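You operate a simulated robot arm through the tools that you are given. There is no shell and no other tool. Be economical: measure what you need, move in short steps, check, and stop when the job is done.

The job below is to be done with a simulated two-armed robot. You get a single attempt, and the scene is never put back.

## Task
Fill the washer tank to between the marks and run the load once.
Fine: shut the drain valve first and the water valve before you start; knob off at the end.

The check looks at the end state, three seconds after you hand in, the way a careful person would. Anything else that was tipped, shoved, dropped, spilled or broken makes it a failure.

## Robot
Two 7-joint arms with fingered hands on one trunk, on a base that drives. Base frame: it is fixed to the floor where the robot stands at the start and does not move with it; the origin is under the middle of the robot, x ahead of it, y to its left, z up. Lengths are in mm, angles in rad, forces in N, time in s.
The left shoulder is at the start at [200, 135, 1070], the right one opposite. Places, roughly: drain valve [800, 0, 600]; hub [1000, 750, 1000]; parts washer [1100, 100, 800]; sight glass [800, -200, 600]; sleeve [1000, 1000, 1000]; start knob [800, -100, 1400]; water valve [800, 300, 600]. Payload 4 kg a hand.
The TCP of each hand is the grasp point between the finger pads, 25 mm short of the fingertips. In the tool frame z runs along the fingers and y along their closing line. The gripper opens to 88 mm. The gripper's body begins 29 mm behind the TCP. The gripper is a hand of 4 fingers: y runs from the thumb to the fingers, the wrist lies at [-13, -106, -174] in the tool frame, and closing takes about 1.5 s.
Orientation is that of the tool frame in the base frame, as a unit quaternion [w, x, y, z]. With the fingers straight down and the wrist toward the robot, the tool's x, y and z point along [0, 1, 0], [1, 0, 0] and [0, 0, -1] of the base frame.

## Interface
- The arms move only by the tool servo_tool. It takes "left_commands", "right_commands" or both (then of equal length, played together; a hand with none holds still); each is a list of rows, each a list of 6 numbers: the turn, a rotation vector about the tool's x, y, z in rad, then the shift along the tool's x, y, z in mm. In form: [[wx, wy, wz, x, y, z], ...]. A call has 1 to 8 rows; each row shifts and turns the commanded pose from where the row before left it, along the tool's axes as they then stand. "left_gripper" and "right_gripper" are, for a hand that has rows, the finger opening in mm, from 0 to 88, set as the call begins (left out, the last holds). Each row takes 0.2 s and may step no farther than 50 mm and 0.15 rad from the row before; otherwise, or with a gripper value out of range, the whole call is refused. A pose out of reach is approached as far as the arm can. The call stops where the force on the tool passes 40 N (or 10 N more than at its start, if that is more) or the arm is blocked; 0.2 s more then pass. Each finger travels about 153 mm/s and halts on what it meets, pressing with about 27 N; the grip force reading is that of the motor and also rises with nothing between the fingers. The clock runs only during rows and for 0.2 s after the last one: add rows that do not move to give the fingers time. It gives the time, the measured TCP pose, the force on the tool (base axes), the opening and the grip force at its end, in the units of the frame above (readings bear some noise), with the torque about the TCP (base axes, N m) and any sound that the robot's microphone picked up.
- Cameras (640 x 400 px; columns grow to the right, rows downward): "scene" is now at [138.9, 3.4, 1688.5]; the picture's right is [0.13, -0.99, 0.00], its down [-0.55, -0.07, -0.83] and it looks along [0.82, 0.11, -0.56] (base axes); focal length 214 px, centre (320, 200). "left" rides on the left gripper at [-64, -83, -98] in its tool frame; the picture's right is [-0.62, -0.37, 0.69], its down [0.71, -0.63, 0.30] and it looks along [0.32, 0.68, 0.65] (tool axes); focal length 265 px, centre (320, 200). "right" rides on the right gripper at [64, -83, -98] in its tool frame; the picture's right is [-0.62, 0.37, -0.69], its down [-0.71, -0.63, 0.30] and it looks along [-0.32, 0.68, 0.65] (tool axes); focal length 265 px, centre (320, 200). There is no depth. A picture from a camera that has moved, and an enlarged one, comes with that camera's place and axes in the base frame and with its lens. The place of the scene camera against the robot may be out by one fixed shift of up to 12 mm in any direction.
- snapshot(camera): a new picture of that camera. The clock stands still meanwhile.
- lift_body(by): slides the trunk up (or, below 0, down) by that many mm; the arms and the scene camera ride with it, the base frame stays. It gives what a move gives, with no picture.
- drive_base(legs): drives the robot by 1 to 6 legs, each [ahead, left, turn to the left] in mm, mm and rad, along the robot's own axes; the way and the turn of a leg run together, so that a leg with both is an arc; at most 1500 mm and 3.142 rad a leg. The arms and the cameras ride along, it lands a little off, and it stops where it bumps. It gives what a move gives.
- finger_targets(index, middle, ring, thumb_bend, thumb_turn, hand): sets how far each is bent, from 0 (flat) to 1 (curled in); at 0.3 the hand is open as for a grip, at 0.7 the pads meet at the TCP. One left out holds its place. A second passes; each finger stops where it meets its share of the squeeze, and holds until it gets a number again. A gripper value or a shape takes the hand back. It gives what a move gives, with no picture; readings hold the bend of each and the force on the fingers (four entries, about 0 where the hand has none), thumb and palm. thumb_turn goes from beside the hand (0) to across from the fingers (1), as for a grip.
- set_grasp(shape, hand): the hand has 4 fingers and takes this shape, open, in about a second: jaw (thumb against the fingers, like two jaws); tri (thumb and two fingers); tip (a fingertip pinch); poke (one finger out to press); point (the index stretched); flat (the hand flat); cup (the hand cupped); fist (a fist). The gripper value then closes the fingers along that shape, each until it touches; the sizes above hold for jaw. It gives what a move gives, with no picture.
- head_to(pan, tilt): turns the head with the scene camera to pan (to the left, within 1.693 rad either way) and tilt (down, from -0.506 to 1.204), counted from straight ahead of the robot. It gives what a move gives.
- enlarge(camera, box): a new picture of the part [left, top, right, bottom] of that camera's present view, enlarged. The clock stands still meanwhile.
- sign_off(): hands the job in; it is judged then, once.

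Go step by step. Nothing tells you exact positions but the pictures and the camera data: compare them with the known pose of the tool, close in by small moves and look again before you grip or let go. The budget is 120 turns and 100 pictures, counting those below and the enlarged ones. Unless the task says otherwise, let go and move clear before handing in, and close with one line.

The tools are called after ">>>" as a command line: name --argument value ..., lists and objects as JSON in quotes. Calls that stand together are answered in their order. servo_tool: Moves the arms, as the interface text tells. Its arguments: {"type":"object","properties":{"left_commands":{"type":"array","items":{"type":"array","items":{"type":"number"}}},"left_gripper":{"type":"number"},"right_commands":{"type":"array","items":{"type":"array","items":{"type":"number"}}},"right_gripper":{"type":"number"}},"required":[]} The other tools are called the same way: lift_body (by) slides the trunk up or down; set_grasp (shape, hand) gives the hand a shape; finger_targets (index, middle, ring, thumb_bend, thumb_turn, hand) moves the fingers one by one; drive_base (legs) drives the base; head_to (pan, tilt) turns the head that bears the scene camera; snapshot (camera) takes a picture; enlarge (camera, box) takes an enlarged picture of a part of a camera's view; sign_off () hands the job in.

At the start:

```text
time_s: 0.0
left_ee_pos: [429.2, 271.3, 1620.1]
left_tool_rot: [-0.001, 0.707, 0.708, 0.0]
left_contact_force: [1.0, 0.3, -0.5]
left_torque: [-0.06, -0.03, -0.01]
left_gripper_width: 87.6
left_grasp_force: 0.1
left_shape: jaw
left_bend: [0.3, 0.3, 0.3, 0.3, 0.98]
left_finger forces: [0.0, 0.0, 0.1, 0.1, 0.1, 0.1]
right_ee_pos: [457.4, -56.2, 1631.8]
right_tool_rot: [0.0, 0.707, 0.707, 0.0]
right_contact_force: [-0.5, -0.1, 0.2]
right_torque: [-0.03, -0.02, 0.0]
right_gripper_width: 87.6
right_grasp_force: 0.0
right_shape: jaw
right_bend: [0.3, 0.3, 0.3, 0.3, 0.98]
right_finger forces: [0.0, 0.0, 0.0, 0.0, 0.1, 0.0]
trunk travel left (down, up): [-675.0, 95.0]
robot x, y, heading: [1.8, -0.4, 0.002]
head pan, tilt: [0.131, 0.59]
```

scene: 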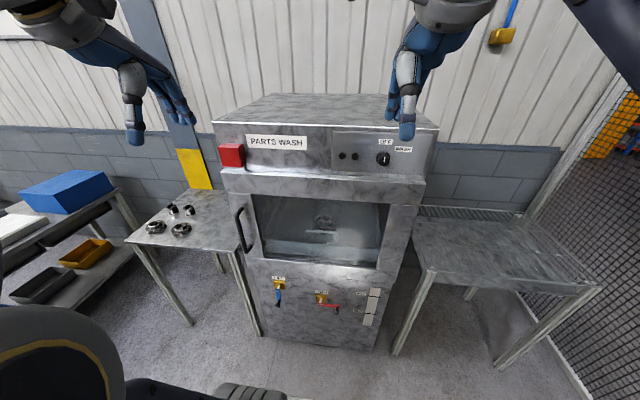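
right: 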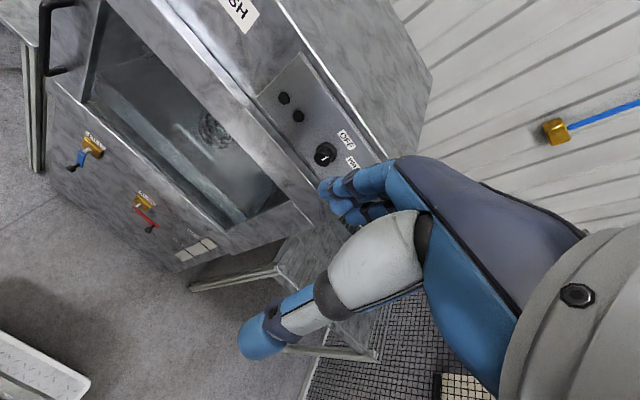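
left: 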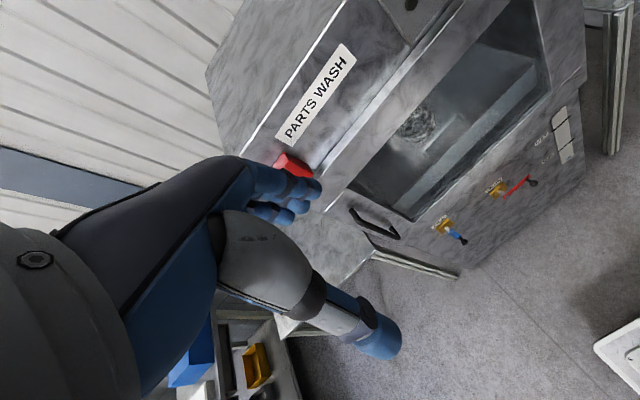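

The washer stands ahead with two valves (blue water on the left, red drain on the right), a sight glass at the right and a knob at the top. I'll look closer at each first.

>>> enlarge --camera "scene" --box '[250, 260, 400, 354]'

>>> enlarge --camera "scene" --box '[320, 120, 440, 195]'

>>> enlarge --camera "scene" --box '[210, 120, 400, 270]'

```text
4.26 times, centred on (325, 307) of scene
camera zoom: at [138.9, 3.4, 1688.5], right [0.13, -0.99, 0.0], down [-0.55, -0.07, -0.83], along [0.82, 0.11, -0.56], focal length 913 px, centre (299, -255)
```

zoom: 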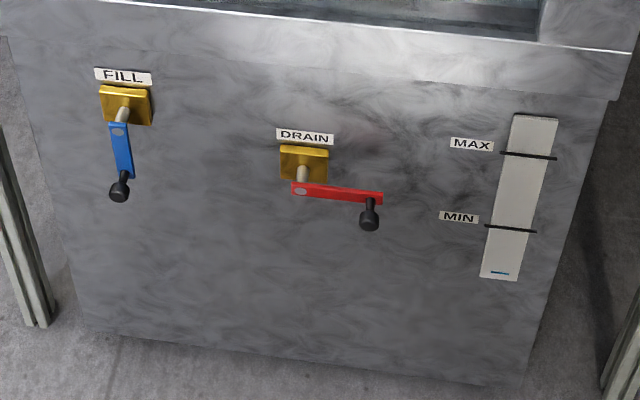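

```text
5.33 times, centred on (380, 158) of scene
camera zoom: at [138.9, 3.4, 1688.5], right [0.13, -0.99, 0.0], down [-0.55, -0.07, -0.83], along [0.82, 0.11, -0.56], focal length 1144 px, centre (0, 427)
```

zoom: 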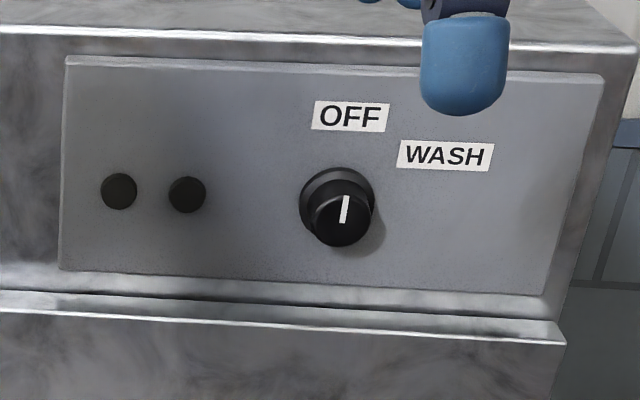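

```text
2.67 times, centred on (305, 195) of scene
camera zoom: at [138.9, 3.4, 1688.5], right [0.13, -0.99, 0.0], down [-0.55, -0.07, -0.83], along [0.82, 0.11, -0.56], focal length 572 px, centre (360, 213)
```

zoom: 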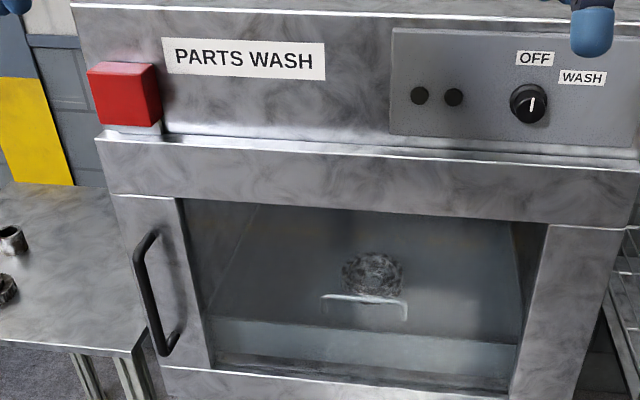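

Valve handles: fill hangs down (shut), drain points right (open); the level is near empty and the door looks closed. Next I lower the trunk to get at the valves and look straight at them.

>>> lift_body --by -400

>>> head_to --pan 0.1 --tilt 0.7

>>> snapshot --camera "scene"

>>> enlarge --camera "scene" --box '[220, 180, 420, 305]'

```text
time_s: 3.8
left_ee_pos: [428.0, 270.4, 1221.1]
left_tool_rot: [0.0, 0.707, 0.707, 0.0]
left_contact_force: [0.5, -0.8, 0.6]
left_torque: [0.0, -0.01, 0.01]
left_gripper_width: 87.4
left_grasp_force: 0.0
left_shape: jaw
left_bend: [0.3, 0.3, 0.3, 0.3, 0.98]
left_finger forces: [0.0, 0.0, 0.1, 0.0, 0.0, 0.0]
right_ee_pos: [457.3, -55.0, 1231.0]
right_tool_rot: [0.0, 0.707, 0.707, -0.001]
right_contact_force: [0.6, -1.4, -0.7]
right_torque: [0.01, 0.0, 0.01]
right_gripper_width: 87.4
right_grasp_force: 0.0
right_shape: jaw
right_bend: [0.3, 0.3, 0.3, 0.3, 0.98]
right_finger forces: [0.0, 0.1, 0.0, 0.1, 0.0, 0.0]
trunk travel left (down, up): [-275.0, 495.0]
robot x, y, heading: [0.3, -2.1, 0.005]
head pan, tilt: [0.131, 0.59]
```

```text
time_s: 4.5
left_ee_pos: [427.8, 270.6, 1219.8]
left_tool_rot: [0.001, 0.707, 0.707, 0.0]
left_contact_force: [0.6, 0.0, -0.3]
left_torque: [-0.01, -0.01, 0.03]
left_gripper_width: 87.6
left_grasp_force: 0.0
left_shape: jaw
left_bend: [0.3, 0.3, 0.3, 0.3, 0.98]
left_finger forces: [0.0, 0.1, 0.0, 0.0, 0.1, 0.0]
right_ee_pos: [456.5, -55.4, 1231.5]
right_tool_rot: [0.0, 0.707, 0.707, 0.001]
right_contact_force: [-0.3, -0.6, 0.0]
right_torque: [0.05, -0.01, -0.03]
right_gripper_width: 87.5
right_grasp_force: 0.0
right_shape: jaw
right_bend: [0.3, 0.3, 0.3, 0.3, 0.98]
right_finger forces: [0.0, 0.1, 0.0, 0.1, 0.1, 0.1]
trunk travel left (down, up): [-275.0, 495.0]
robot x, y, heading: [-0.6, 0.0, 0.001]
head pan, tilt: [0.099, 0.7]
```

```text
93 pictures are left
camera scene: at [135.5, 0.4, 1279.0], right [0.1, -0.99, 0.0], down [-0.64, -0.06, -0.77], along [0.76, 0.08, -0.64], focal length 214 px, centre (320, 200)
```

scene: 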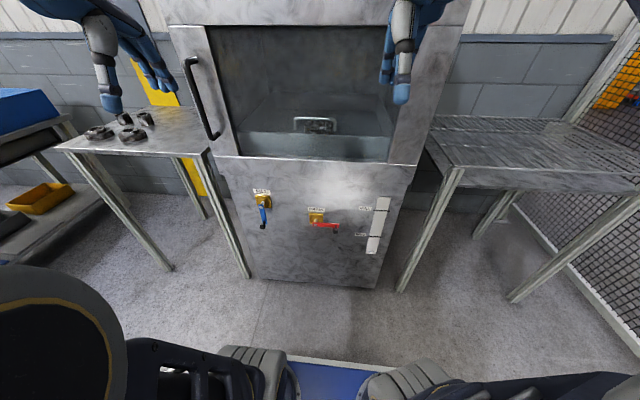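

```text
3.20 times, centred on (320, 242) of scene
camera zoom: at [135.5, 0.4, 1279.0], right [0.1, -0.99, 0.0], down [-0.64, -0.06, -0.77], along [0.76, 0.08, -0.64], focal length 686 px, centre (320, 64)
```

zoom: 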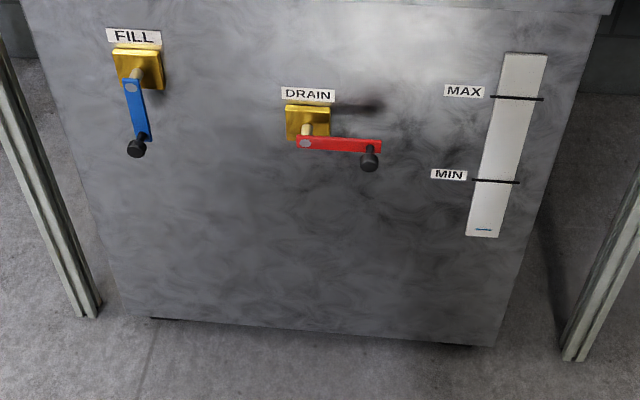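

Triangulated: drain hub ≈ [758, 84, 613] with ball ≈ [735, -4, 610]; fill hub ≈ [758, 304, 692] with ball ≈ [735, 306, 605]. I bring the right hand forward and down, then turn the fingers to point ahead.

>>> servo_tool --right_commands '[[0, 0, 0, 4, 15, 40], [0, 0, 0, 4, 15, 40], [0, 0, 0, 4, 15, 40], [0, 0, 0, 4, 15, 40], [0, 0, 0, 4, 15, 40], [0, 0, 0, 4, 15, 40], [0, 0, 0, 4, 15, 40], [0, 0, 0, 4, 15, 40]]'

>>> servo_tool --right_commands '[[-0.142, 0, 0, 0, 0, 0], [-0.142, 0, 0, 0, 0, 0], [-0.142, 0, 0, 0, 0, 0], [-0.142, 0, 0, 0, 0, 0], [-0.142, 0, 0, 0, 0, 0], [-0.142, 0, 0, 0, 0, 0], [-0.142, 0, 0, 0, 0, 0], [-0.142, 0, 0, 0, 0, 0]]'

>>> servo_tool --right_commands '[[-0.142, 0, 0, 0, 0, 0], [-0.142, 0, 0, 0, 0, 0], [-0.15, 0, 0, 0, 0, 0], [0, 0, 0, 0, -40, 0], [0, 0, 0, 0, -40, 0], [0, 0, 0, 0, -40, 0], [0, 0, 0, 0, -40, 0], [0, 0, 0, 0, -40, 0]]'

>>> snapshot --camera "scene"

>>> snapshot --camera "right"

```text
time_s: 6.3
left_ee_pos: [429.6, 271.2, 1220.5]
left_tool_rot: [0.0, 0.707, 0.707, 0.0]
left_contact_force: [0.3, 0.1, 0.0]
left_torque: [-0.02, 0.04, -0.01]
left_gripper_width: 87.8
left_grasp_force: 0.2
left_shape: jaw
left_bend: [0.3, 0.3, 0.3, 0.3, 0.98]
left_finger forces: [0.1, 0.0, 0.0, 0.0, 0.0, 0.1]
right_ee_pos: [579.9, -22.0, 912.2]
right_tool_rot: [0.0, 0.707, 0.707, 0.0]
right_contact_force: [0.3, 0.3, 0.4]
right_torque: [0.0, -0.02, 0.03]
right_gripper_width: 87.6
right_grasp_force: 0.0
right_shape: jaw
right_bend: [0.3, 0.3, 0.3, 0.3, 0.98]
right_finger forces: [0.1, 0.0, 0.0, 0.1, 0.1, 0.0]
trunk travel left (down, up): [-275.0, 495.0]
robot x, y, heading: [-2.5, -1.7, 0.003]
head pan, tilt: [0.099, 0.7]
```

```text
time_s: 7.3
left_ee_pos: [428.2, 271.1, 1220.1]
left_tool_rot: [0.001, 0.707, 0.707, 0.0]
left_contact_force: [0.4, -0.2, 0.1]
left_torque: [0.0, 0.01, -0.01]
left_gripper_width: 87.5
left_grasp_force: 0.1
left_shape: jaw
left_bend: [0.3, 0.3, 0.3, 0.3, 0.98]
left_finger forces: [0.0, 0.1, 0.0, 0.0, 0.0, 0.0]
right_ee_pos: [544.5, 71.7, 880.3]
right_tool_rot: [0.063, 0.601, 0.772, 0.199]
right_contact_force: [0.3, -0.5, 0.1]
right_torque: [0.01, -0.02, -0.02]
right_gripper_width: 87.7
right_grasp_force: 0.0
right_shape: jaw
right_bend: [0.3, 0.3, 0.3, 0.3, 0.98]
right_finger forces: [0.1, 0.1, 0.0, 0.0, 0.1, 0.0]
trunk travel left (down, up): [-275.0, 495.0]
robot x, y, heading: [-1.5, 1.6, 0.0]
head pan, tilt: [0.099, 0.7]
stopped in row 4 (right hand): the arm was blocked; the commanded pose is now the measured one
```

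```text
time_s: 8.3
left_ee_pos: [430.0, 269.1, 1221.4]
left_tool_rot: [0.0, 0.711, 0.703, 0.001]
left_contact_force: [0.2, 0.1, 0.2]
left_torque: [-0.02, 0.0, -0.02]
left_gripper_width: 87.7
left_grasp_force: 0.0
left_shape: jaw
left_bend: [0.3, 0.3, 0.3, 0.3, 0.98]
left_finger forces: [0.0, 0.1, 0.0, 0.1, 0.0, 0.0]
right_ee_pos: [569.6, 106.2, 890.8]
right_tool_rot: [0.11, 0.595, 0.693, 0.392]
right_contact_force: [0.1, -0.3, 0.5]
right_torque: [-0.01, -0.02, 0.0]
right_gripper_width: 87.6
right_grasp_force: 0.1
right_shape: jaw
right_bend: [0.3, 0.3, 0.3, 0.3, 0.98]
right_finger forces: [0.0, 0.1, 0.0, 0.0, 0.0, 0.0]
right hand out of reach, approached as far as the arm can: row 2, 3, 4, 5
trunk travel left (down, up): [-275.0, 495.0]
robot x, y, heading: [-0.4, -2.0, -0.005]
head pan, tilt: [0.099, 0.7]
stopped in row 5 (right hand): the arm was blocked; the commanded pose is now the measured one
```

```text
91 pictures are left
camera scene: at [135.5, 0.4, 1279.0], right [0.1, -1.0, 0.0], down [-0.64, -0.06, -0.76], along [0.76, 0.08, -0.64], focal length 214 px, centre (320, 200)
```

scene: 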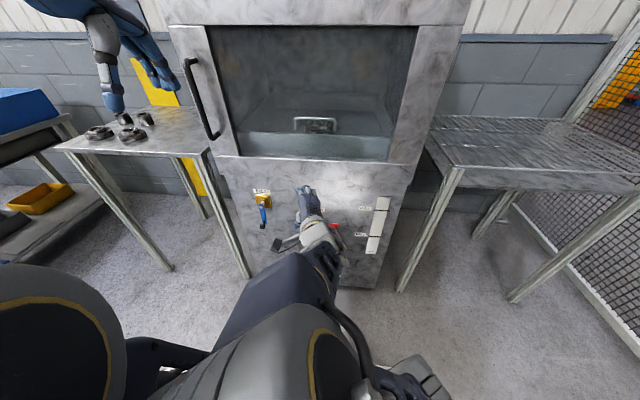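

```text
90 pictures are left
camera right: at [430.3, 126.5, 919.4], right [0.01, -0.86, 0.52], down [-0.09, -0.52, -0.85], along [1.0, -0.04, -0.08], focal length 265 px, centre (320, 200)
```

right: 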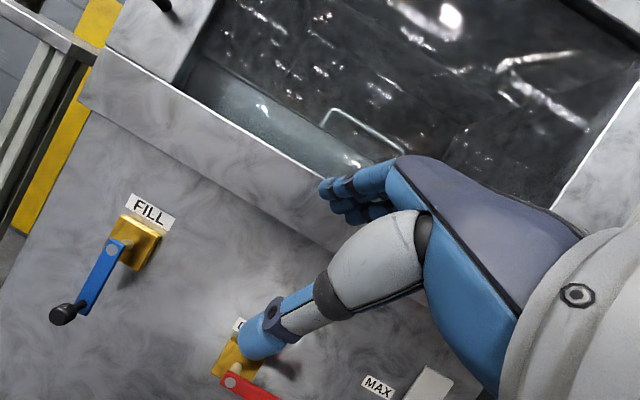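

The wrist jammed because it is too near the trunk. I'll back off 200 mm for more arm room, then bring the hand low and turn it forward there.

>>> drive_base --legs '[[-200, 0, 0]]'

>>> servo_tool --right_commands '[[0, 0, 0, -27.5, -1.6, 30.4], [0, 0, 0, -27.5, -1.6, 30.4], [0, 0, 0, -27.5, -1.6, 30.4], [0, 0, 0, -27.5, -1.6, 30.4], [0, 0, 0, -27.5, -1.6, 30.4], [0, 0, 0, -27.5, -1.6, 30.4], [0, 0, 0, -27.5, -1.6, 30.4], [0, 0, 0, -27.5, -1.6, 30.4]]'

>>> servo_tool --right_commands '[[-0.116, -0.056, -0.027, 0, 0, 0], [-0.116, -0.056, -0.027, 0, 0, 0], [-0.116, -0.056, -0.027, 0, 0, 0], [-0.116, -0.056, -0.027, 0, 0, 0], [-0.116, -0.056, -0.027, 0, 0, 0], [-0.116, -0.056, -0.027, 0, 0, 0], [-0.116, -0.056, -0.027, 0, 0, 0]]'

>>> snapshot --camera "scene"

```text
time_s: 9.9
left_ee_pos: [232.7, 269.1, 1221.7]
left_tool_rot: [0.0, 0.711, 0.703, 0.001]
left_contact_force: [0.5, 0.1, 0.1]
left_torque: [0.04, 0.02, 0.01]
left_gripper_width: 87.7
left_grasp_force: 0.1
left_shape: jaw
left_bend: [0.3, 0.3, 0.3, 0.3, 0.98]
left_finger forces: [0.1, 0.1, 0.0, 0.1, 0.1, 0.0]
right_ee_pos: [370.9, 105.1, 888.5]
right_tool_rot: [0.11, 0.596, 0.693, 0.392]
right_contact_force: [-0.4, -0.1, -0.1]
right_torque: [-0.01, 0.0, -0.02]
right_gripper_width: 87.7
right_grasp_force: 0.0
right_shape: jaw
right_bend: [0.3, 0.3, 0.3, 0.3, 0.98]
right_finger forces: [0.1, 0.0, 0.1, 0.0, 0.0, 0.0]
trunk travel left (down, up): [-275.0, 495.0]
robot x, y, heading: [-198.1, 0.3, -0.002]
head pan, tilt: [0.099, 0.7]
```

```text
time_s: 11.7
left_ee_pos: [232.4, 267.9, 1221.5]
left_tool_rot: [-0.001, 0.711, 0.703, 0.0]
left_contact_force: [0.6, 0.3, 0.5]
left_torque: [0.01, 0.01, 0.01]
left_gripper_width: 87.8
left_grasp_force: 0.2
left_shape: jaw
left_bend: [0.3, 0.3, 0.3, 0.3, 0.98]
left_finger forces: [0.0, 0.1, 0.0, 0.0, 0.0, 0.0]
right_ee_pos: [570.8, 8.8, 650.3]
right_tool_rot: [0.109, 0.596, 0.693, 0.392]
right_contact_force: [0.5, -0.3, 0.2]
right_torque: [0.0, 0.03, -0.02]
right_gripper_width: 87.7
right_grasp_force: 0.0
right_shape: jaw
right_bend: [0.3, 0.3, 0.3, 0.3, 0.98]
right_finger forces: [0.0, 0.0, 0.1, 0.0, 0.0, 0.0]
trunk travel left (down, up): [-275.0, 495.0]
robot x, y, heading: [-200.2, -4.4, 0.001]
head pan, tilt: [0.099, 0.7]
```

```text
time_s: 13.3
left_ee_pos: [233.2, 268.2, 1220.8]
left_tool_rot: [0.0, 0.711, 0.703, 0.002]
left_contact_force: [0.5, 0.6, -0.4]
left_torque: [0.0, -0.01, 0.01]
left_gripper_width: 87.8
left_grasp_force: 0.0
left_shape: jaw
left_bend: [0.3, 0.3, 0.3, 0.3, 0.98]
left_finger forces: [0.0, 0.1, 0.0, 0.0, 0.0, 0.0]
right_ee_pos: [548.9, 28.0, 685.3]
right_tool_rot: [0.499, 0.502, 0.5, 0.499]
right_contact_force: [0.8, 0.8, -0.1]
right_torque: [-0.01, -0.03, 0.02]
right_gripper_width: 87.9
right_grasp_force: 0.1
right_shape: jaw
right_bend: [0.3, 0.3, 0.3, 0.3, 0.98]
right_finger forces: [0.0, 0.0, 0.1, 0.1, 0.1, 0.1]
right hand out of reach, approached as far as the arm can: row 4, 5, 6, 7
trunk travel left (down, up): [-275.0, 495.0]
robot x, y, heading: [-196.8, -2.9, 0.003]
head pan, tilt: [0.099, 0.7]
```

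```text
89 pictures are left
camera scene: at [-62.9, 0.3, 1279.0], right [0.1, -1.0, 0.0], down [-0.64, -0.06, -0.76], along [0.76, 0.07, -0.64], focal length 214 px, centre (320, 200)
```

scene: 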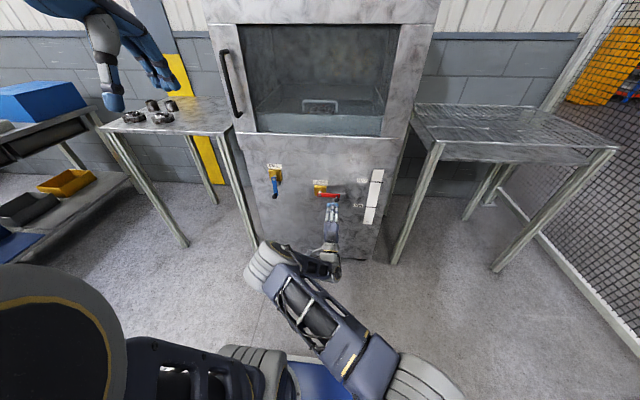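

The hand now points straight ahead. Moving closer to the drain ball for a look.

>>> servo_tool --right_commands '[[0, 0, 0, -4, -12, 23], [0, 0, 0, -4, -12, 23], [0, 0, 0, -5, -11, 23], [0, 0, 0, 0, 0, 0]]'

>>> snapshot --camera "right"

>>> enlarge --camera "scene" --box '[220, 140, 420, 265]'

```text
time_s: 14.3
left_ee_pos: [232.2, 269.0, 1221.1]
left_tool_rot: [0.0, 0.711, 0.703, 0.0]
left_contact_force: [0.5, -0.2, -0.3]
left_torque: [-0.02, -0.01, -0.01]
left_gripper_width: 87.6
left_grasp_force: 0.1
left_shape: jaw
left_bend: [0.3, 0.3, 0.3, 0.3, 0.98]
left_finger forces: [0.1, 0.1, 0.1, 0.0, 0.0, 0.1]
right_ee_pos: [579.9, 42.3, 701.2]
right_tool_rot: [0.498, 0.501, 0.501, 0.5]
right_contact_force: [0.1, 0.2, -0.4]
right_torque: [0.01, -0.01, -0.01]
right_gripper_width: 87.8
right_grasp_force: 0.0
right_shape: jaw
right_bend: [0.3, 0.3, 0.3, 0.3, 0.98]
right_finger forces: [0.0, 0.0, 0.1, 0.1, 0.0, 0.1]
right hand out of reach, approached as far as the arm can: row 1, 2, 3
trunk travel left (down, up): [-275.0, 495.0]
robot x, y, heading: [-196.9, -1.0, -0.003]
head pan, tilt: [0.099, 0.7]
```

```text
88 pictures are left
camera right: at [482.0, 108.4, 618.5], right [-0.69, -0.62, 0.37], down [0.3, -0.71, -0.63], along [0.66, -0.33, 0.68], focal length 265 px, centre (320, 200)
```

right: 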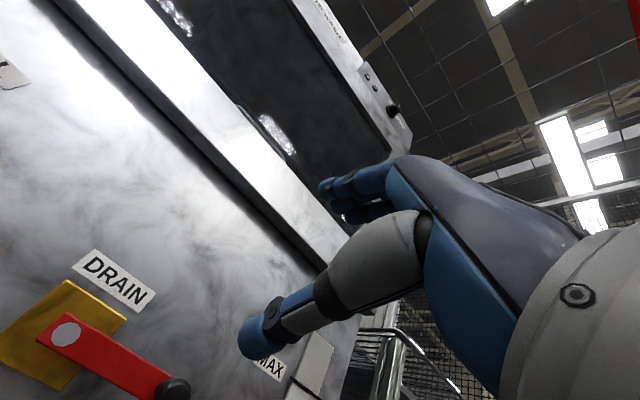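

```text
3.20 times, centred on (320, 202) of scene
camera zoom: at [-62.9, 0.3, 1279.0], right [0.1, -1.0, 0.0], down [-0.64, -0.06, -0.76], along [0.76, 0.07, -0.64], focal length 686 px, centre (320, 192)
```

zoom: 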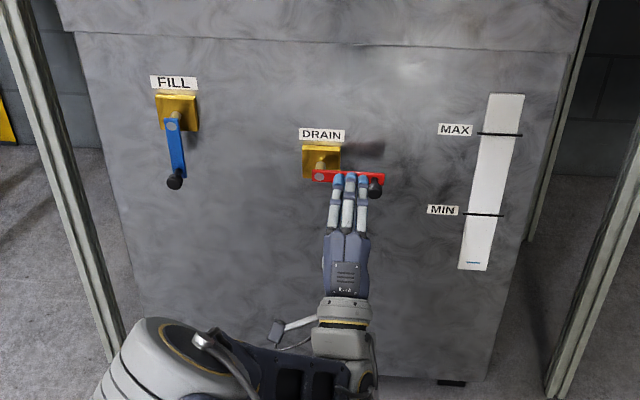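

The arm can't quite reach low while fully level, so I'll tilt the fingers down by about 0.5 rad and lower the trunk some more.

>>> lift_body --by -100

>>> servo_tool --right_commands '[[0.125, 0, 0, 0, 0, 0], [0.125, 0, 0, 0, 0, 0], [0.125, 0, 0, 0, 0, 0], [0.125, 0, 0, 0, 0, 0], [0, 0, 0, 0, 0, 0], [0, 0, 0, 0, 0, 0]]'

>>> snapshot --camera "right"

>>> snapshot --camera "scene"

```text
time_s: 15.6
left_ee_pos: [232.9, 267.5, 1120.8]
left_tool_rot: [0.0, 0.711, 0.703, 0.001]
left_contact_force: [-0.1, 0.8, 0.3]
left_torque: [0.03, 0.03, 0.03]
left_gripper_width: 88.0
left_grasp_force: 0.0
left_shape: jaw
left_bend: [0.3, 0.3, 0.3, 0.3, 0.98]
left_finger forces: [0.0, 0.0, 0.1, 0.0, 0.0, 0.1]
right_ee_pos: [579.7, 43.5, 601.1]
right_tool_rot: [0.498, 0.502, 0.501, 0.499]
right_contact_force: [0.6, -0.4, 0.5]
right_torque: [0.0, 0.0, 0.02]
right_gripper_width: 87.8
right_grasp_force: 0.0
right_shape: jaw
right_bend: [0.3, 0.3, 0.3, 0.3, 0.98]
right_finger forces: [0.0, 0.0, 0.0, 0.0, 0.0, 0.0]
trunk travel left (down, up): [-175.0, 595.0]
robot x, y, heading: [-197.0, 0.9, 0.001]
head pan, tilt: [0.099, 0.7]
```

```text
time_s: 17.0
left_ee_pos: [232.3, 267.5, 1120.9]
left_tool_rot: [0.0, 0.711, 0.703, 0.001]
left_contact_force: [0.7, 0.2, 1.5]
left_torque: [-0.02, 0.0, 0.0]
left_gripper_width: 87.9
left_grasp_force: 0.0
left_shape: jaw
left_bend: [0.3, 0.3, 0.3, 0.3, 0.98]
left_finger forces: [0.0, 0.0, 0.0, 0.0, 0.0, 0.0]
right_ee_pos: [582.6, 35.5, 601.0]
right_tool_rot: [0.36, 0.612, 0.606, 0.359]
right_contact_force: [0.5, 0.1, -0.6]
right_torque: [0.0, 0.02, 0.0]
right_gripper_width: 87.8
right_grasp_force: 0.1
right_shape: jaw
right_bend: [0.3, 0.3, 0.3, 0.3, 0.98]
right_finger forces: [0.0, 0.0, 0.1, 0.1, 0.0, 0.0]
trunk travel left (down, up): [-175.0, 595.0]
robot x, y, heading: [-200.6, 0.7, -0.003]
head pan, tilt: [0.099, 0.7]
```

```text
86 pictures are left
camera right: at [456.7, 103.1, 575.6], right [-0.43, -0.62, 0.66], down [-0.05, -0.71, -0.7], along [0.9, -0.33, 0.28], focal length 265 px, centre (320, 200)
```

right: 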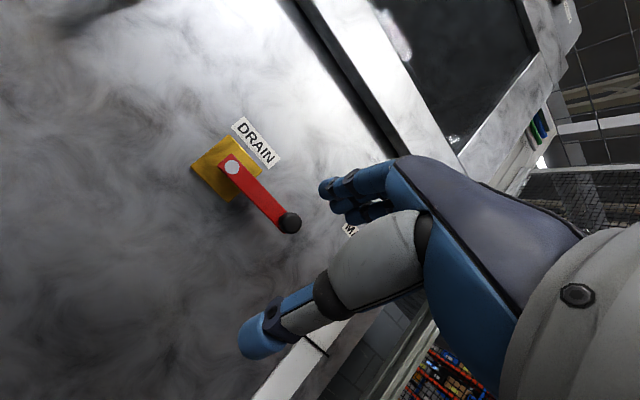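

```text
85 pictures are left
camera scene: at [-62.9, 0.3, 1179.0], right [0.1, -1.0, 0.0], down [-0.64, -0.06, -0.76], along [0.76, 0.07, -0.64], focal length 214 px, centre (320, 200)
```

scene: 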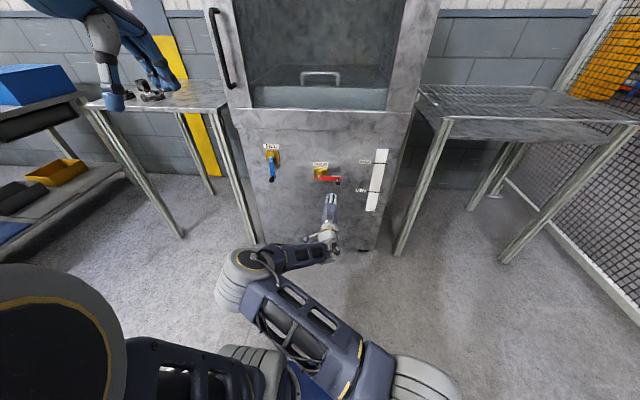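

Now reachable; the ball is near [740, 5, 617]. I'll approach with the hand open around it.

>>> servo_tool --right_commands '[[0, 0, 0, -10, 16.5, 24], [0, 0, 0, -10, 16.5, 24], [0, 0, 0, -10, 16.5, 24], [0, 0, 0, -10, 16.5, 24], [0, 0, 0, 0, 0, 0]]'

>>> snapshot --camera "right"

>>> enlarge --camera "scene" --box '[240, 130, 400, 230]'

```text
time_s: 18.2
left_ee_pos: [232.3, 268.3, 1121.6]
left_tool_rot: [0.0, 0.711, 0.703, 0.001]
left_contact_force: [0.0, -0.9, 0.0]
left_torque: [0.02, 0.01, 0.02]
left_gripper_width: 87.9
left_grasp_force: 0.0
left_shape: jaw
left_bend: [0.3, 0.3, 0.3, 0.3, 0.98]
left_finger forces: [0.1, 0.1, 0.0, 0.0, 0.0, 0.1]
right_ee_pos: [685.8, 9.8, 617.5]
right_tool_rot: [0.358, 0.61, 0.609, 0.359]
right_contact_force: [-0.6, 0.1, -0.2]
right_torque: [-0.02, 0.0, -0.02]
right_gripper_width: 88.0
right_grasp_force: 0.1
right_shape: jaw
right_bend: [0.3, 0.3, 0.3, 0.3, 0.98]
right_finger forces: [0.0, 0.1, 0.1, 0.1, 0.0, 0.1]
right hand out of reach, approached as far as the arm can: row 4
trunk travel left (down, up): [-175.0, 595.0]
robot x, y, heading: [-197.9, 3.2, -0.001]
head pan, tilt: [0.099, 0.7]
```

```text
84 pictures are left
camera right: at [559.0, 74.2, 592.6], right [-0.43, -0.62, 0.66], down [-0.04, -0.71, -0.7], along [0.9, -0.33, 0.28], focal length 265 px, centre (320, 200)
```

right: 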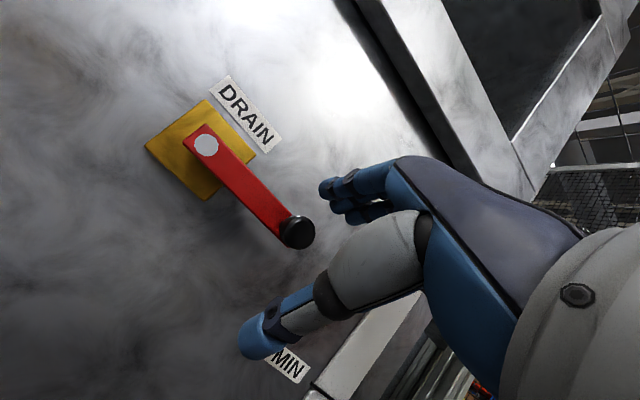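

```text
4.00 times, centred on (320, 180) of scene
camera zoom: at [-62.9, 0.3, 1179.0], right [0.1, -1.0, 0.0], down [-0.64, -0.06, -0.76], along [0.76, 0.07, -0.64], focal length 858 px, centre (320, 280)
```

zoom: 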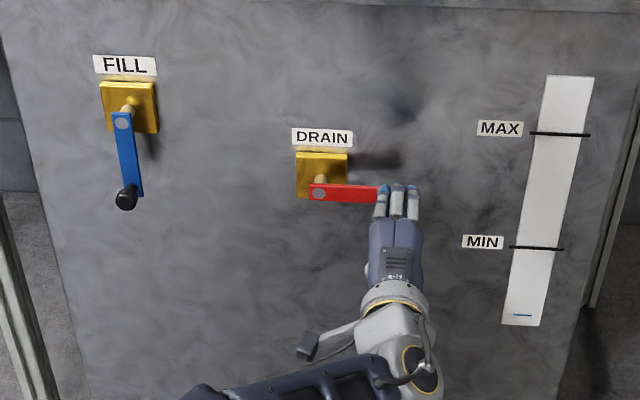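

I'm at the reach limit; I'll pull the hand back and drive forward 110 mm.

>>> servo_tool --right_commands '[[0, 0, 0, 0, -15, -25], [0, 0, 0, 0, -15, -25], [0, 0, 0, 0, -15, -25]]'

>>> drive_base --legs '[[110, 0, 0]]'

>>> snapshot --camera "right"

```text
time_s: 19.0
left_ee_pos: [233.4, 268.3, 1120.9]
left_tool_rot: [0.0, 0.712, 0.702, 0.001]
left_contact_force: [0.9, 1.2, -0.2]
left_torque: [0.01, 0.0, 0.0]
left_gripper_width: 87.7
left_grasp_force: 0.1
left_shape: jaw
left_bend: [0.3, 0.3, 0.3, 0.3, 0.98]
left_finger forces: [0.1, 0.0, 0.0, 0.0, 0.1, 0.1]
right_ee_pos: [598.9, 5.5, 616.0]
right_tool_rot: [0.36, 0.611, 0.607, 0.359]
right_contact_force: [0.4, -0.6, -0.1]
right_torque: [0.0, -0.01, 0.02]
right_gripper_width: 87.9
right_grasp_force: 0.1
right_shape: jaw
right_bend: [0.3, 0.3, 0.3, 0.3, 0.98]
right_finger forces: [0.1, 0.1, 0.0, 0.0, 0.1, 0.0]
trunk travel left (down, up): [-175.0, 595.0]
robot x, y, heading: [-196.6, -1.5, -0.003]
head pan, tilt: [0.099, 0.7]
```

```text
time_s: 20.2
left_ee_pos: [341.8, 268.2, 1121.6]
left_tool_rot: [0.001, 0.711, 0.703, 0.001]
left_contact_force: [0.1, -0.3, 0.1]
left_torque: [0.02, -0.02, 0.01]
left_gripper_width: 87.9
left_grasp_force: 0.0
left_shape: jaw
left_bend: [0.3, 0.3, 0.3, 0.3, 0.98]
left_finger forces: [0.1, 0.0, 0.1, 0.1, 0.0, 0.1]
right_ee_pos: [707.1, 7.7, 614.9]
right_tool_rot: [0.359, 0.611, 0.608, 0.359]
right_contact_force: [0.0, 0.5, -0.5]
right_torque: [0.0, -0.03, 0.02]
right_gripper_width: 87.6
right_grasp_force: 0.1
right_shape: jaw
right_bend: [0.3, 0.3, 0.3, 0.3, 0.98]
right_finger forces: [0.0, 0.1, 0.0, 0.0, 0.0, 0.1]
trunk travel left (down, up): [-175.0, 595.0]
robot x, y, heading: [-90.0, 1.2, 0.004]
head pan, tilt: [0.099, 0.7]
```

```text
82 pictures are left
camera right: at [582.3, 73.2, 590.3], right [-0.43, -0.62, 0.66], down [-0.04, -0.71, -0.7], along [0.9, -0.33, 0.28], focal length 265 px, centre (320, 200)
```

right: 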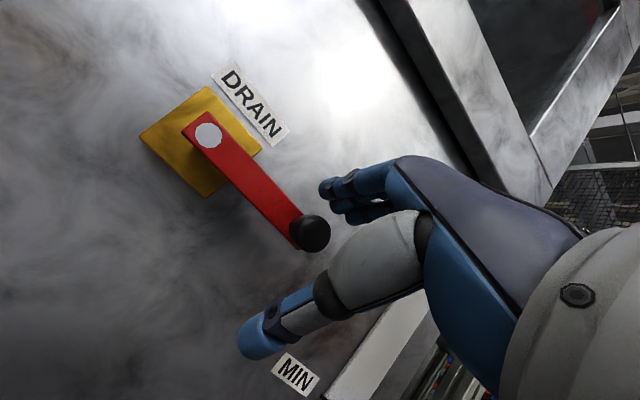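

Ball ≈ [735, 5, 620], hand right around it. Advancing slightly and closing on it.

>>> servo_tool --right_commands '[[0, 0, 0, -5, 8, 9], [0, 0, 0, -5, 7, 8], [0, 0, 0, 0, 0, 0]]'

>>> servo_tool --right_commands '[[0, 0, 0, 0, 0, 0], [0, 0, 0, 0, 0, 0], [0, 0, 0, 0, 0, 0], [0, 0, 0, 0, 0, 0]]' --right_gripper 10

>>> snapshot --camera "right"

>>> enlarge --camera "scene" --box '[240, 130, 400, 230]'

```text
time_s: 21.0
left_ee_pos: [341.4, 269.8, 1120.1]
left_tool_rot: [0.0, 0.711, 0.704, 0.002]
left_contact_force: [0.1, 0.0, -0.4]
left_torque: [-0.02, 0.0, -0.01]
left_gripper_width: 87.9
left_grasp_force: 0.0
left_shape: jaw
left_bend: [0.3, 0.3, 0.3, 0.3, 0.98]
left_finger forces: [0.0, 0.0, 0.0, 0.0, 0.0, 0.1]
right_ee_pos: [729.6, -2.2, 620.6]
right_tool_rot: [0.359, 0.61, 0.607, 0.36]
right_contact_force: [0.9, 0.4, 0.2]
right_torque: [-0.01, 0.03, -0.04]
right_gripper_width: 87.6
right_grasp_force: 0.0
right_shape: jaw
right_bend: [0.3, 0.3, 0.3, 0.3, 0.98]
right_finger forces: [0.0, 0.1, 0.0, 0.0, 0.0, 0.1]
trunk travel left (down, up): [-175.0, 595.0]
robot x, y, heading: [-88.3, -0.7, -0.004]
head pan, tilt: [0.099, 0.7]
```

```text
time_s: 22.0
left_ee_pos: [342.9, 268.3, 1120.9]
left_tool_rot: [-0.001, 0.71, 0.704, 0.001]
left_contact_force: [-0.4, -1.1, -0.3]
left_torque: [-0.01, -0.01, 0.01]
left_gripper_width: 87.9
left_grasp_force: 0.1
left_shape: jaw
left_bend: [0.3, 0.3, 0.3, 0.3, 0.98]
left_finger forces: [0.1, 0.0, 0.0, 0.0, 0.1, 0.1]
right_ee_pos: [729.6, -3.2, 621.4]
right_tool_rot: [0.36, 0.611, 0.606, 0.359]
right_contact_force: [-3.2, -3.5, 0.0]
right_torque: [0.05, -0.34, -0.01]
right_gripper_width: 6.5
right_grasp_force: 27.0
right_shape: jaw
right_bend: [0.73, 0.7, 0.7, 0.75, 1.0]
right_finger forces: [20.6, 4.0, 0.0, 0.0, 22.9, 0.0]
trunk travel left (down, up): [-175.0, 595.0]
robot x, y, heading: [-89.9, -0.9, -0.002]
head pan, tilt: [0.099, 0.7]
```

```text
81 pictures are left
camera right: at [604.0, 63.3, 595.3], right [-0.43, -0.62, 0.66], down [-0.04, -0.71, -0.7], along [0.9, -0.33, 0.28], focal length 265 px, centre (320, 200)
```

right: 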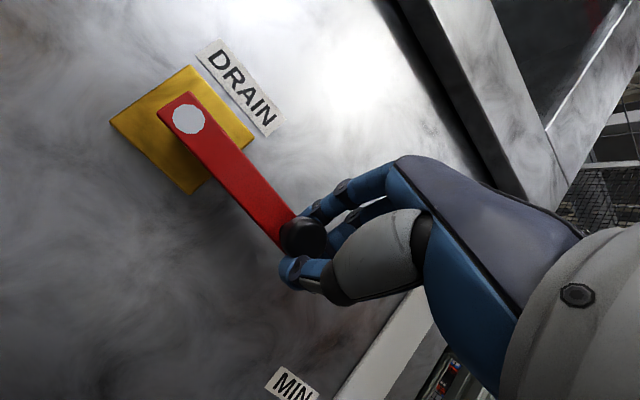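

```text
4.00 times, centred on (320, 180) of scene
camera zoom: at [46.5, 0.2, 1179.0], right [0.1, -1.0, 0.0], down [-0.64, -0.06, -0.76], along [0.76, 0.08, -0.64], focal length 858 px, centre (320, 280)
```

zoom: 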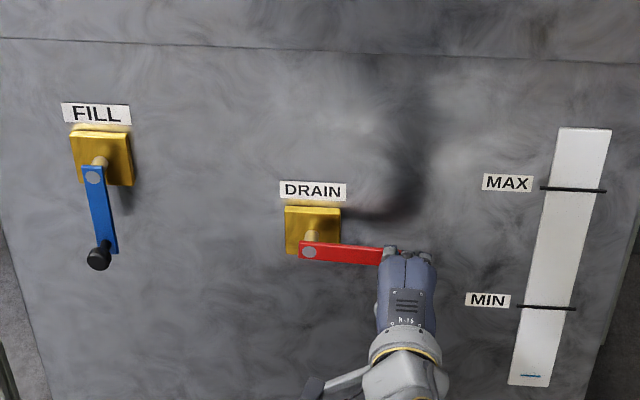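

The index and thumb hold the drain ball. Swinging it down along the quarter arc.

>>> servo_tool --right_commands '[[0, 0, 0, 1.7, -14.9, 8.2], [0, 0, 0, 5, -14.4, 7.9], [0, 0, 0, 8.1, -13.2, 7.3], [0, 0, 0, 10.8, -11.5, 6.3]]'

>>> servo_tool --right_commands '[[0, 0, 0, 13.1, -9.5, 5.2], [0, 0, 0, 15.1, -7.1, 3.9], [0, 0, 0, 16.4, -4.4, 2.4], [0, 0, 0, 17, -1.5, 0.8]]'

>>> enlarge --camera "scene" --box '[240, 130, 400, 230]'

>>> snapshot --camera "right"

```text
time_s: 23.0
left_ee_pos: [341.3, 267.5, 1120.9]
left_tool_rot: [0.0, 0.71, 0.704, 0.002]
left_contact_force: [-0.5, 0.3, 0.1]
left_torque: [0.04, 0.0, 0.01]
left_gripper_width: 87.5
left_grasp_force: 0.0
left_shape: jaw
left_bend: [0.3, 0.3, 0.3, 0.3, 0.98]
left_finger forces: [0.0, 0.1, 0.0, 0.1, 0.0, 0.0]
right_ee_pos: [730.6, 24.2, 557.7]
right_tool_rot: [0.359, 0.611, 0.607, 0.359]
right_contact_force: [-14.6, 0.0, 1.4]
right_torque: [0.13, -0.36, -0.14]
right_gripper_width: 7.2
right_grasp_force: 27.2
right_shape: jaw
right_bend: [0.73, 0.7, 0.7, 0.75, 0.96]
right_finger forces: [25.8, 0.0, 0.0, 0.0, 23.8, 0.1]
trunk travel left (down, up): [-175.0, 595.0]
robot x, y, heading: [-86.0, 1.5, -0.002]
head pan, tilt: [0.099, 0.7]
```

```text
time_s: 24.0
left_ee_pos: [343.3, 268.0, 1121.1]
left_tool_rot: [0.0, 0.712, 0.703, 0.002]
left_contact_force: [0.3, -0.5, 0.5]
left_torque: [-0.02, 0.0, 0.0]
left_gripper_width: 87.6
left_grasp_force: 0.1
left_shape: jaw
left_bend: [0.3, 0.3, 0.3, 0.3, 0.98]
left_finger forces: [0.0, 0.1, 0.0, 0.0, 0.0, 0.1]
right_ee_pos: [731.9, 79.8, 531.7]
right_tool_rot: [0.361, 0.614, 0.605, 0.356]
right_contact_force: [10.1, -19.1, -14.6]
right_torque: [0.05, 0.4, -0.44]
right_gripper_width: 6.1
right_grasp_force: 27.1
right_shape: jaw
right_bend: [0.74, 0.7, 0.7, 0.78, 0.94]
right_finger forces: [45.6, 0.1, 0.1, 0.0, 19.7, 0.0]
trunk travel left (down, up): [-175.0, 595.0]
robot x, y, heading: [-85.6, 1.0, 0.0]
head pan, tilt: [0.099, 0.7]
```

```text
4.00 times, centred on (320, 180) of scene
camera zoom: at [47.3, -0.1, 1178.8], right [0.1, -1.0, 0.0], down [-0.64, -0.06, -0.76], along [0.76, 0.08, -0.64], focal length 858 px, centre (320, 280)
```

zoom: 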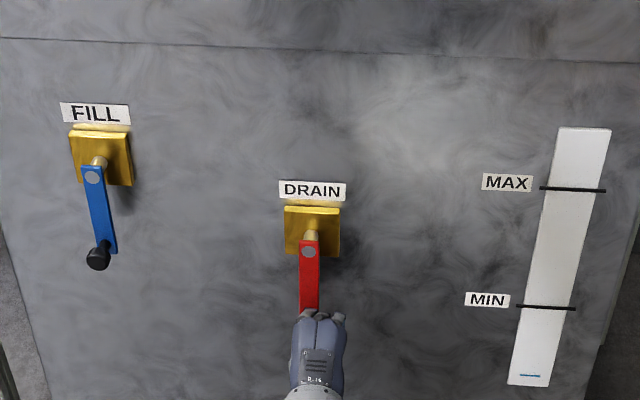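

```text
78 pictures are left
camera right: at [606.1, 147.1, 506.4], right [-0.43, -0.61, 0.66], down [-0.05, -0.71, -0.7], along [0.9, -0.34, 0.28], focal length 265 px, centre (320, 200)
```

right: 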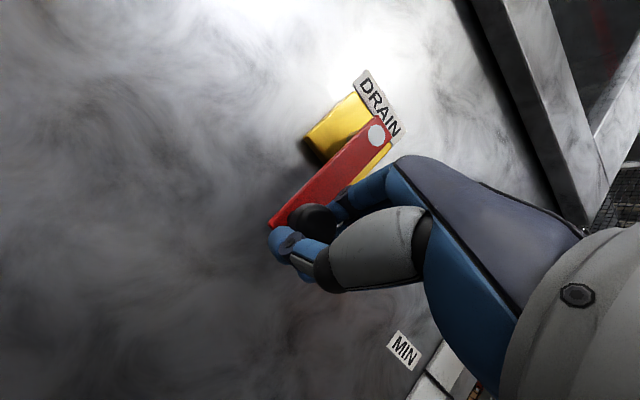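

The drain handle is down against its stop. Releasing and backing straight off.

>>> servo_tool --right_commands '[[0, 0, 0, -4, 0, 0], [0, 0, 0, 0, 0, 0], [0, 0, 0, 0, 0, 0], [0, 0, 0, 0, 0, 0]]' --right_gripper 88

>>> servo_tool --right_commands '[[0, 0, 0, 0, -15, -26], [0, 0, 0, 0, -15, -26], [0, 0, 0, 0, -15, -26]]'

>>> enlarge --camera "scene" --box '[240, 130, 400, 230]'

>>> snapshot --camera "scene"

```text
time_s: 25.0
left_ee_pos: [340.1, 267.7, 1120.7]
left_tool_rot: [0.0, 0.711, 0.703, 0.001]
left_contact_force: [-0.1, 0.8, -0.2]
left_torque: [0.01, -0.04, 0.02]
left_gripper_width: 87.4
left_grasp_force: 0.0
left_shape: jaw
left_bend: [0.3, 0.3, 0.3, 0.3, 0.98]
left_finger forces: [0.0, 0.0, 0.0, 0.0, 0.1, 0.0]
right_ee_pos: [727.7, 81.3, 532.8]
right_tool_rot: [0.359, 0.61, 0.608, 0.36]
right_contact_force: [-33.2, -8.0, 2.8]
right_torque: [0.05, -0.29, -0.06]
right_gripper_width: 67.5
right_grasp_force: 0.1
right_shape: jaw
right_bend: [0.53, 0.3, 0.3, 0.3, 0.98]
right_finger forces: [42.7, 0.1, 0.0, 0.1, 0.0, 0.0]
trunk travel left (down, up): [-175.0, 595.0]
robot x, y, heading: [-90.0, -1.9, 0.001]
head pan, tilt: [0.099, 0.7]
stopped in row 4 (right hand): the force on the tool passed its limit at 44 N (the readings are from after the stop); the commanded pose is now the measured one
```

```text
time_s: 26.0
left_ee_pos: [341.1, 268.4, 1122.0]
left_tool_rot: [0.001, 0.712, 0.702, 0.002]
left_contact_force: [0.8, 0.6, -0.6]
left_torque: [0.03, 0.02, 0.0]
left_gripper_width: 87.5
left_grasp_force: 0.1
left_shape: jaw
left_bend: [0.3, 0.3, 0.3, 0.3, 0.98]
left_finger forces: [0.1, 0.0, 0.0, 0.0, 0.0, 0.0]
right_ee_pos: [664.4, 4.6, 533.1]
right_tool_rot: [0.386, 0.651, 0.562, 0.334]
right_contact_force: [0.1, 0.1, -0.4]
right_torque: [0.01, -0.02, 0.0]
right_gripper_width: 87.6
right_grasp_force: 0.0
right_shape: jaw
right_bend: [0.3, 0.3, 0.3, 0.3, 0.98]
right_finger forces: [0.1, 0.0, 0.0, 0.0, 0.0, 0.0]
trunk travel left (down, up): [-175.0, 595.0]
robot x, y, heading: [-88.9, -1.1, 0.004]
head pan, tilt: [0.099, 0.7]
stopped in row 3 (right hand): the arm was blocked; the commanded pose is now the measured one
```

```text
4.00 times, centred on (320, 180) of scene
camera zoom: at [46.3, 0.3, 1179.0], right [0.1, -1.0, 0.0], down [-0.64, -0.06, -0.76], along [0.76, 0.08, -0.64], focal length 858 px, centre (320, 280)
```

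zoom: 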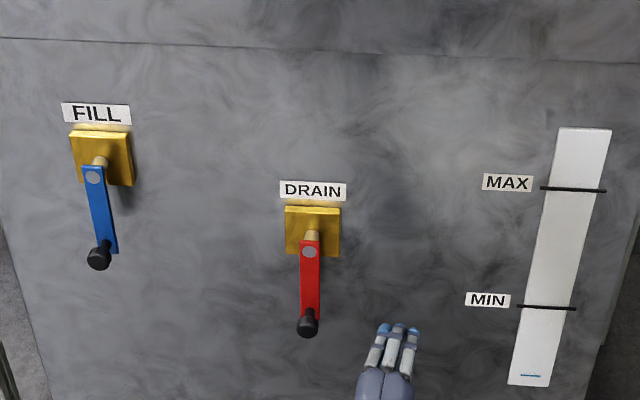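

```text
76 pictures are left
camera scene: at [46.3, 0.3, 1179.0], right [0.1, -1.0, 0.0], down [-0.64, -0.06, -0.76], along [0.76, 0.08, -0.64], focal length 214 px, centre (320, 200)
```

scene: 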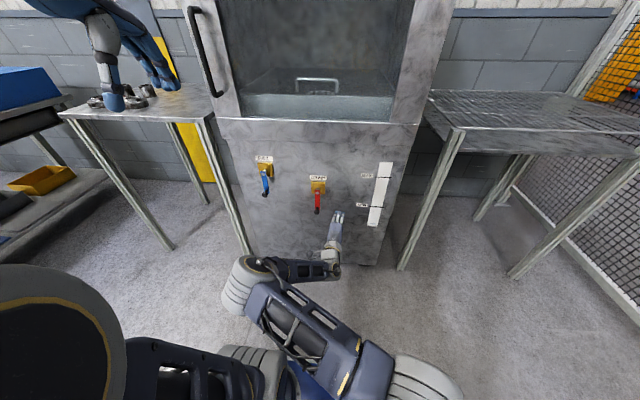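

Drain is shut. Now the left hand goes down in front of the fill valve and turns forward the same way.

>>> servo_tool --left_commands '[[0, 0, 0, 2.7, 21.6, 41], [0, 0, 0, 2.7, 21.6, 41], [0, 0, 0, 2.7, 21.6, 41], [0, 0, 0, 2.7, 21.6, 41], [0, 0, 0, 2.7, 21.6, 41], [0, 0, 0, 2.7, 21.6, 41]]'

>>> servo_tool --left_commands '[[0, 0, 0, 2.7, 21.6, 41], [0, 0, 0, 2.7, 21.6, 41], [0, 0, 0, 2.7, 21.6, 41], [0, 0, 0, 2.7, 21.6, 41], [0, 0, 0, 2.7, 21.6, 41], [0, 0, 0, 2.7, 21.6, 41]]'

>>> servo_tool --left_commands '[[-0.133, 0, 0, 0, 0, 0], [-0.133, 0, 0, 0, 0, 0], [-0.133, 0, 0, 0, 0, 0], [-0.133, 0, 0, 0, 0, 0], [-0.133, 0, 0, 0, 0, 0], [-0.133, 0, 0, 0, 0, 0], [-0.133, 0, 0, 0, 0, 0], [-0.133, 0, 0, 0, 0, 0]]'

>>> snapshot --camera "left"

>>> snapshot --camera "scene"

```text
time_s: 27.4
left_ee_pos: [471.9, 284.6, 874.3]
left_tool_rot: [0.001, 0.712, 0.702, 0.001]
left_contact_force: [-0.5, 0.2, 0.5]
left_torque: [0.0, 0.0, -0.03]
left_gripper_width: 87.9
left_grasp_force: 0.2
left_shape: jaw
left_bend: [0.3, 0.3, 0.3, 0.3, 0.98]
left_finger forces: [0.1, 0.1, 0.0, 0.0, 0.0, 0.0]
right_ee_pos: [665.2, 4.3, 532.1]
right_tool_rot: [0.385, 0.651, 0.562, 0.334]
right_contact_force: [0.5, 0.4, 0.2]
right_torque: [-0.01, 0.0, 0.0]
right_gripper_width: 87.7
right_grasp_force: 0.3
right_shape: jaw
right_bend: [0.3, 0.3, 0.3, 0.3, 0.98]
right_finger forces: [0.1, 0.0, 0.0, 0.0, 0.0, 0.0]
trunk travel left (down, up): [-175.0, 595.0]
robot x, y, heading: [-86.8, -1.4, 0.003]
head pan, tilt: [0.099, 0.7]
```

```text
time_s: 28.8
left_ee_pos: [605.9, 297.3, 632.5]
left_tool_rot: [0.001, 0.712, 0.703, 0.002]
left_contact_force: [-0.3, -0.5, -0.5]
left_torque: [0.01, 0.0, -0.02]
left_gripper_width: 87.6
left_grasp_force: 0.0
left_shape: jaw
left_bend: [0.3, 0.3, 0.3, 0.3, 0.98]
left_finger forces: [0.0, 0.0, 0.0, 0.0, 0.0, 0.0]
right_ee_pos: [665.4, 2.6, 532.0]
right_tool_rot: [0.385, 0.653, 0.561, 0.333]
right_contact_force: [-0.1, 0.1, -0.1]
right_torque: [-0.03, 0.01, 0.0]
right_gripper_width: 87.6
right_grasp_force: 0.0
right_shape: jaw
right_bend: [0.3, 0.3, 0.3, 0.3, 0.98]
right_finger forces: [0.0, 0.0, 0.0, 0.1, 0.1, 0.1]
trunk travel left (down, up): [-175.0, 595.0]
robot x, y, heading: [-89.1, -1.3, -0.001]
head pan, tilt: [0.099, 0.7]
```

```text
time_s: 30.6
left_ee_pos: [603.2, 297.4, 633.6]
left_tool_rot: [0.363, 0.612, 0.603, 0.361]
left_contact_force: [0.4, 0.3, -0.3]
left_torque: [0.01, 0.05, 0.0]
left_gripper_width: 87.7
left_grasp_force: 0.0
left_shape: jaw
left_bend: [0.3, 0.3, 0.3, 0.3, 0.98]
left_finger forces: [0.0, 0.1, 0.1, 0.1, 0.0, 0.0]
right_ee_pos: [665.1, -6.3, 525.3]
right_tool_rot: [0.39, 0.654, 0.561, 0.325]
right_contact_force: [0.0, 0.4, 0.3]
right_torque: [0.0, 0.0, 0.0]
right_gripper_width: 87.6
right_grasp_force: 0.1
right_shape: jaw
right_bend: [0.3, 0.3, 0.3, 0.3, 0.98]
right_finger forces: [0.1, 0.0, 0.0, 0.0, 0.0, 0.1]
trunk travel left (down, up): [-175.0, 595.0]
robot x, y, heading: [-89.9, 1.0, -0.003]
head pan, tilt: [0.099, 0.7]
```

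```text
75 pictures are left
camera left: at [476.1, 236.3, 605.5], right [0.43, -0.62, -0.66], down [-0.02, 0.72, -0.7], along [0.9, 0.31, 0.29], focal length 265 px, centre (320, 200)
```

left: 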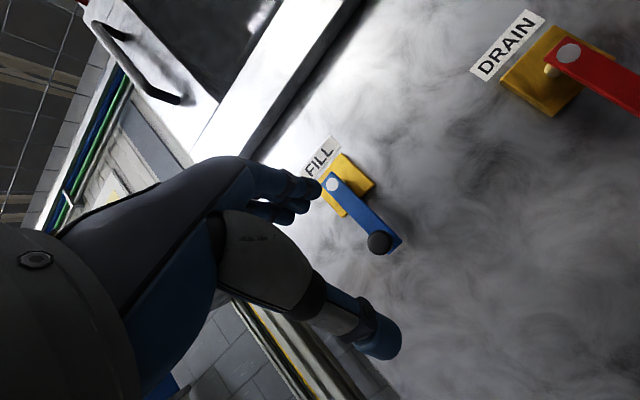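

```text
74 pictures are left
camera scene: at [46.3, 0.3, 1179.0], right [0.1, -1.0, 0.0], down [-0.64, -0.06, -0.76], along [0.76, 0.08, -0.64], focal length 214 px, centre (320, 200)
```

scene: 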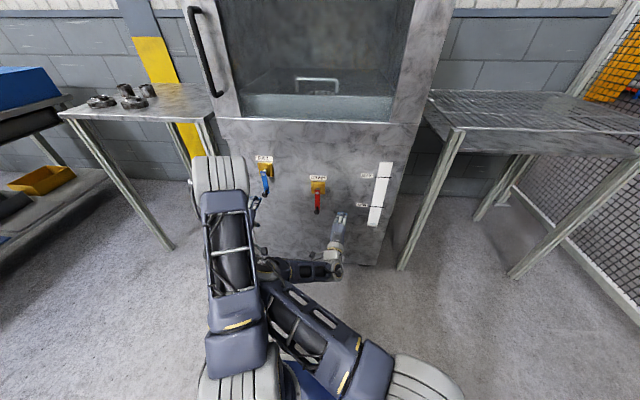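

Fill ball ≈ [735, 311, 613]. Approaching with the open left hand.

>>> servo_tool --left_commands '[[0, 0, 0, 7, 11, 30], [0, 0, 0, 7, 11, 30], [0, 0, 0, 7, 11, 30], [0, 0, 0, 0, 0, 0]]'

>>> snapshot --camera "left"

```text
time_s: 31.8
left_ee_pos: [697.8, 331.5, 642.2]
left_tool_rot: [0.365, 0.601, 0.602, 0.378]
left_contact_force: [-1.1, 0.4, -0.4]
left_torque: [0.01, 0.0, -0.02]
left_gripper_width: 87.7
left_grasp_force: 0.1
left_shape: jaw
left_bend: [0.3, 0.3, 0.3, 0.3, 0.98]
left_finger forces: [0.1, 0.0, 0.0, 0.1, 0.0, 0.1]
right_ee_pos: [665.2, -22.2, 516.8]
right_tool_rot: [0.396, 0.658, 0.56, 0.311]
right_contact_force: [-0.8, 0.0, -0.8]
right_torque: [0.02, 0.01, -0.04]
right_gripper_width: 87.5
right_grasp_force: 0.1
right_shape: jaw
right_bend: [0.3, 0.3, 0.3, 0.3, 0.98]
right_finger forces: [0.1, 0.0, 0.0, 0.0, 0.1, 0.0]
trunk travel left (down, up): [-175.0, 595.0]
robot x, y, heading: [-89.9, -2.9, -0.001]
head pan, tilt: [0.099, 0.7]
stopped in row 4 (left hand): the arm was blocked; the commanded pose is now the measured one
```

```text
73 pictures are left
camera left: at [572.7, 267.6, 609.3], right [0.46, -0.61, -0.65], down [-0.01, 0.72, -0.69], along [0.89, 0.33, 0.33], focal length 265 px, centre (320, 200)
```

left: 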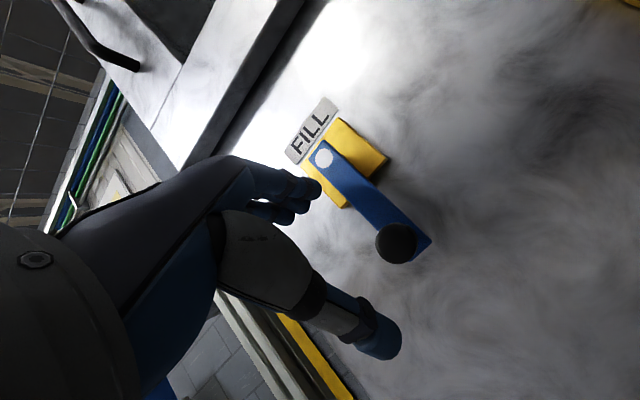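

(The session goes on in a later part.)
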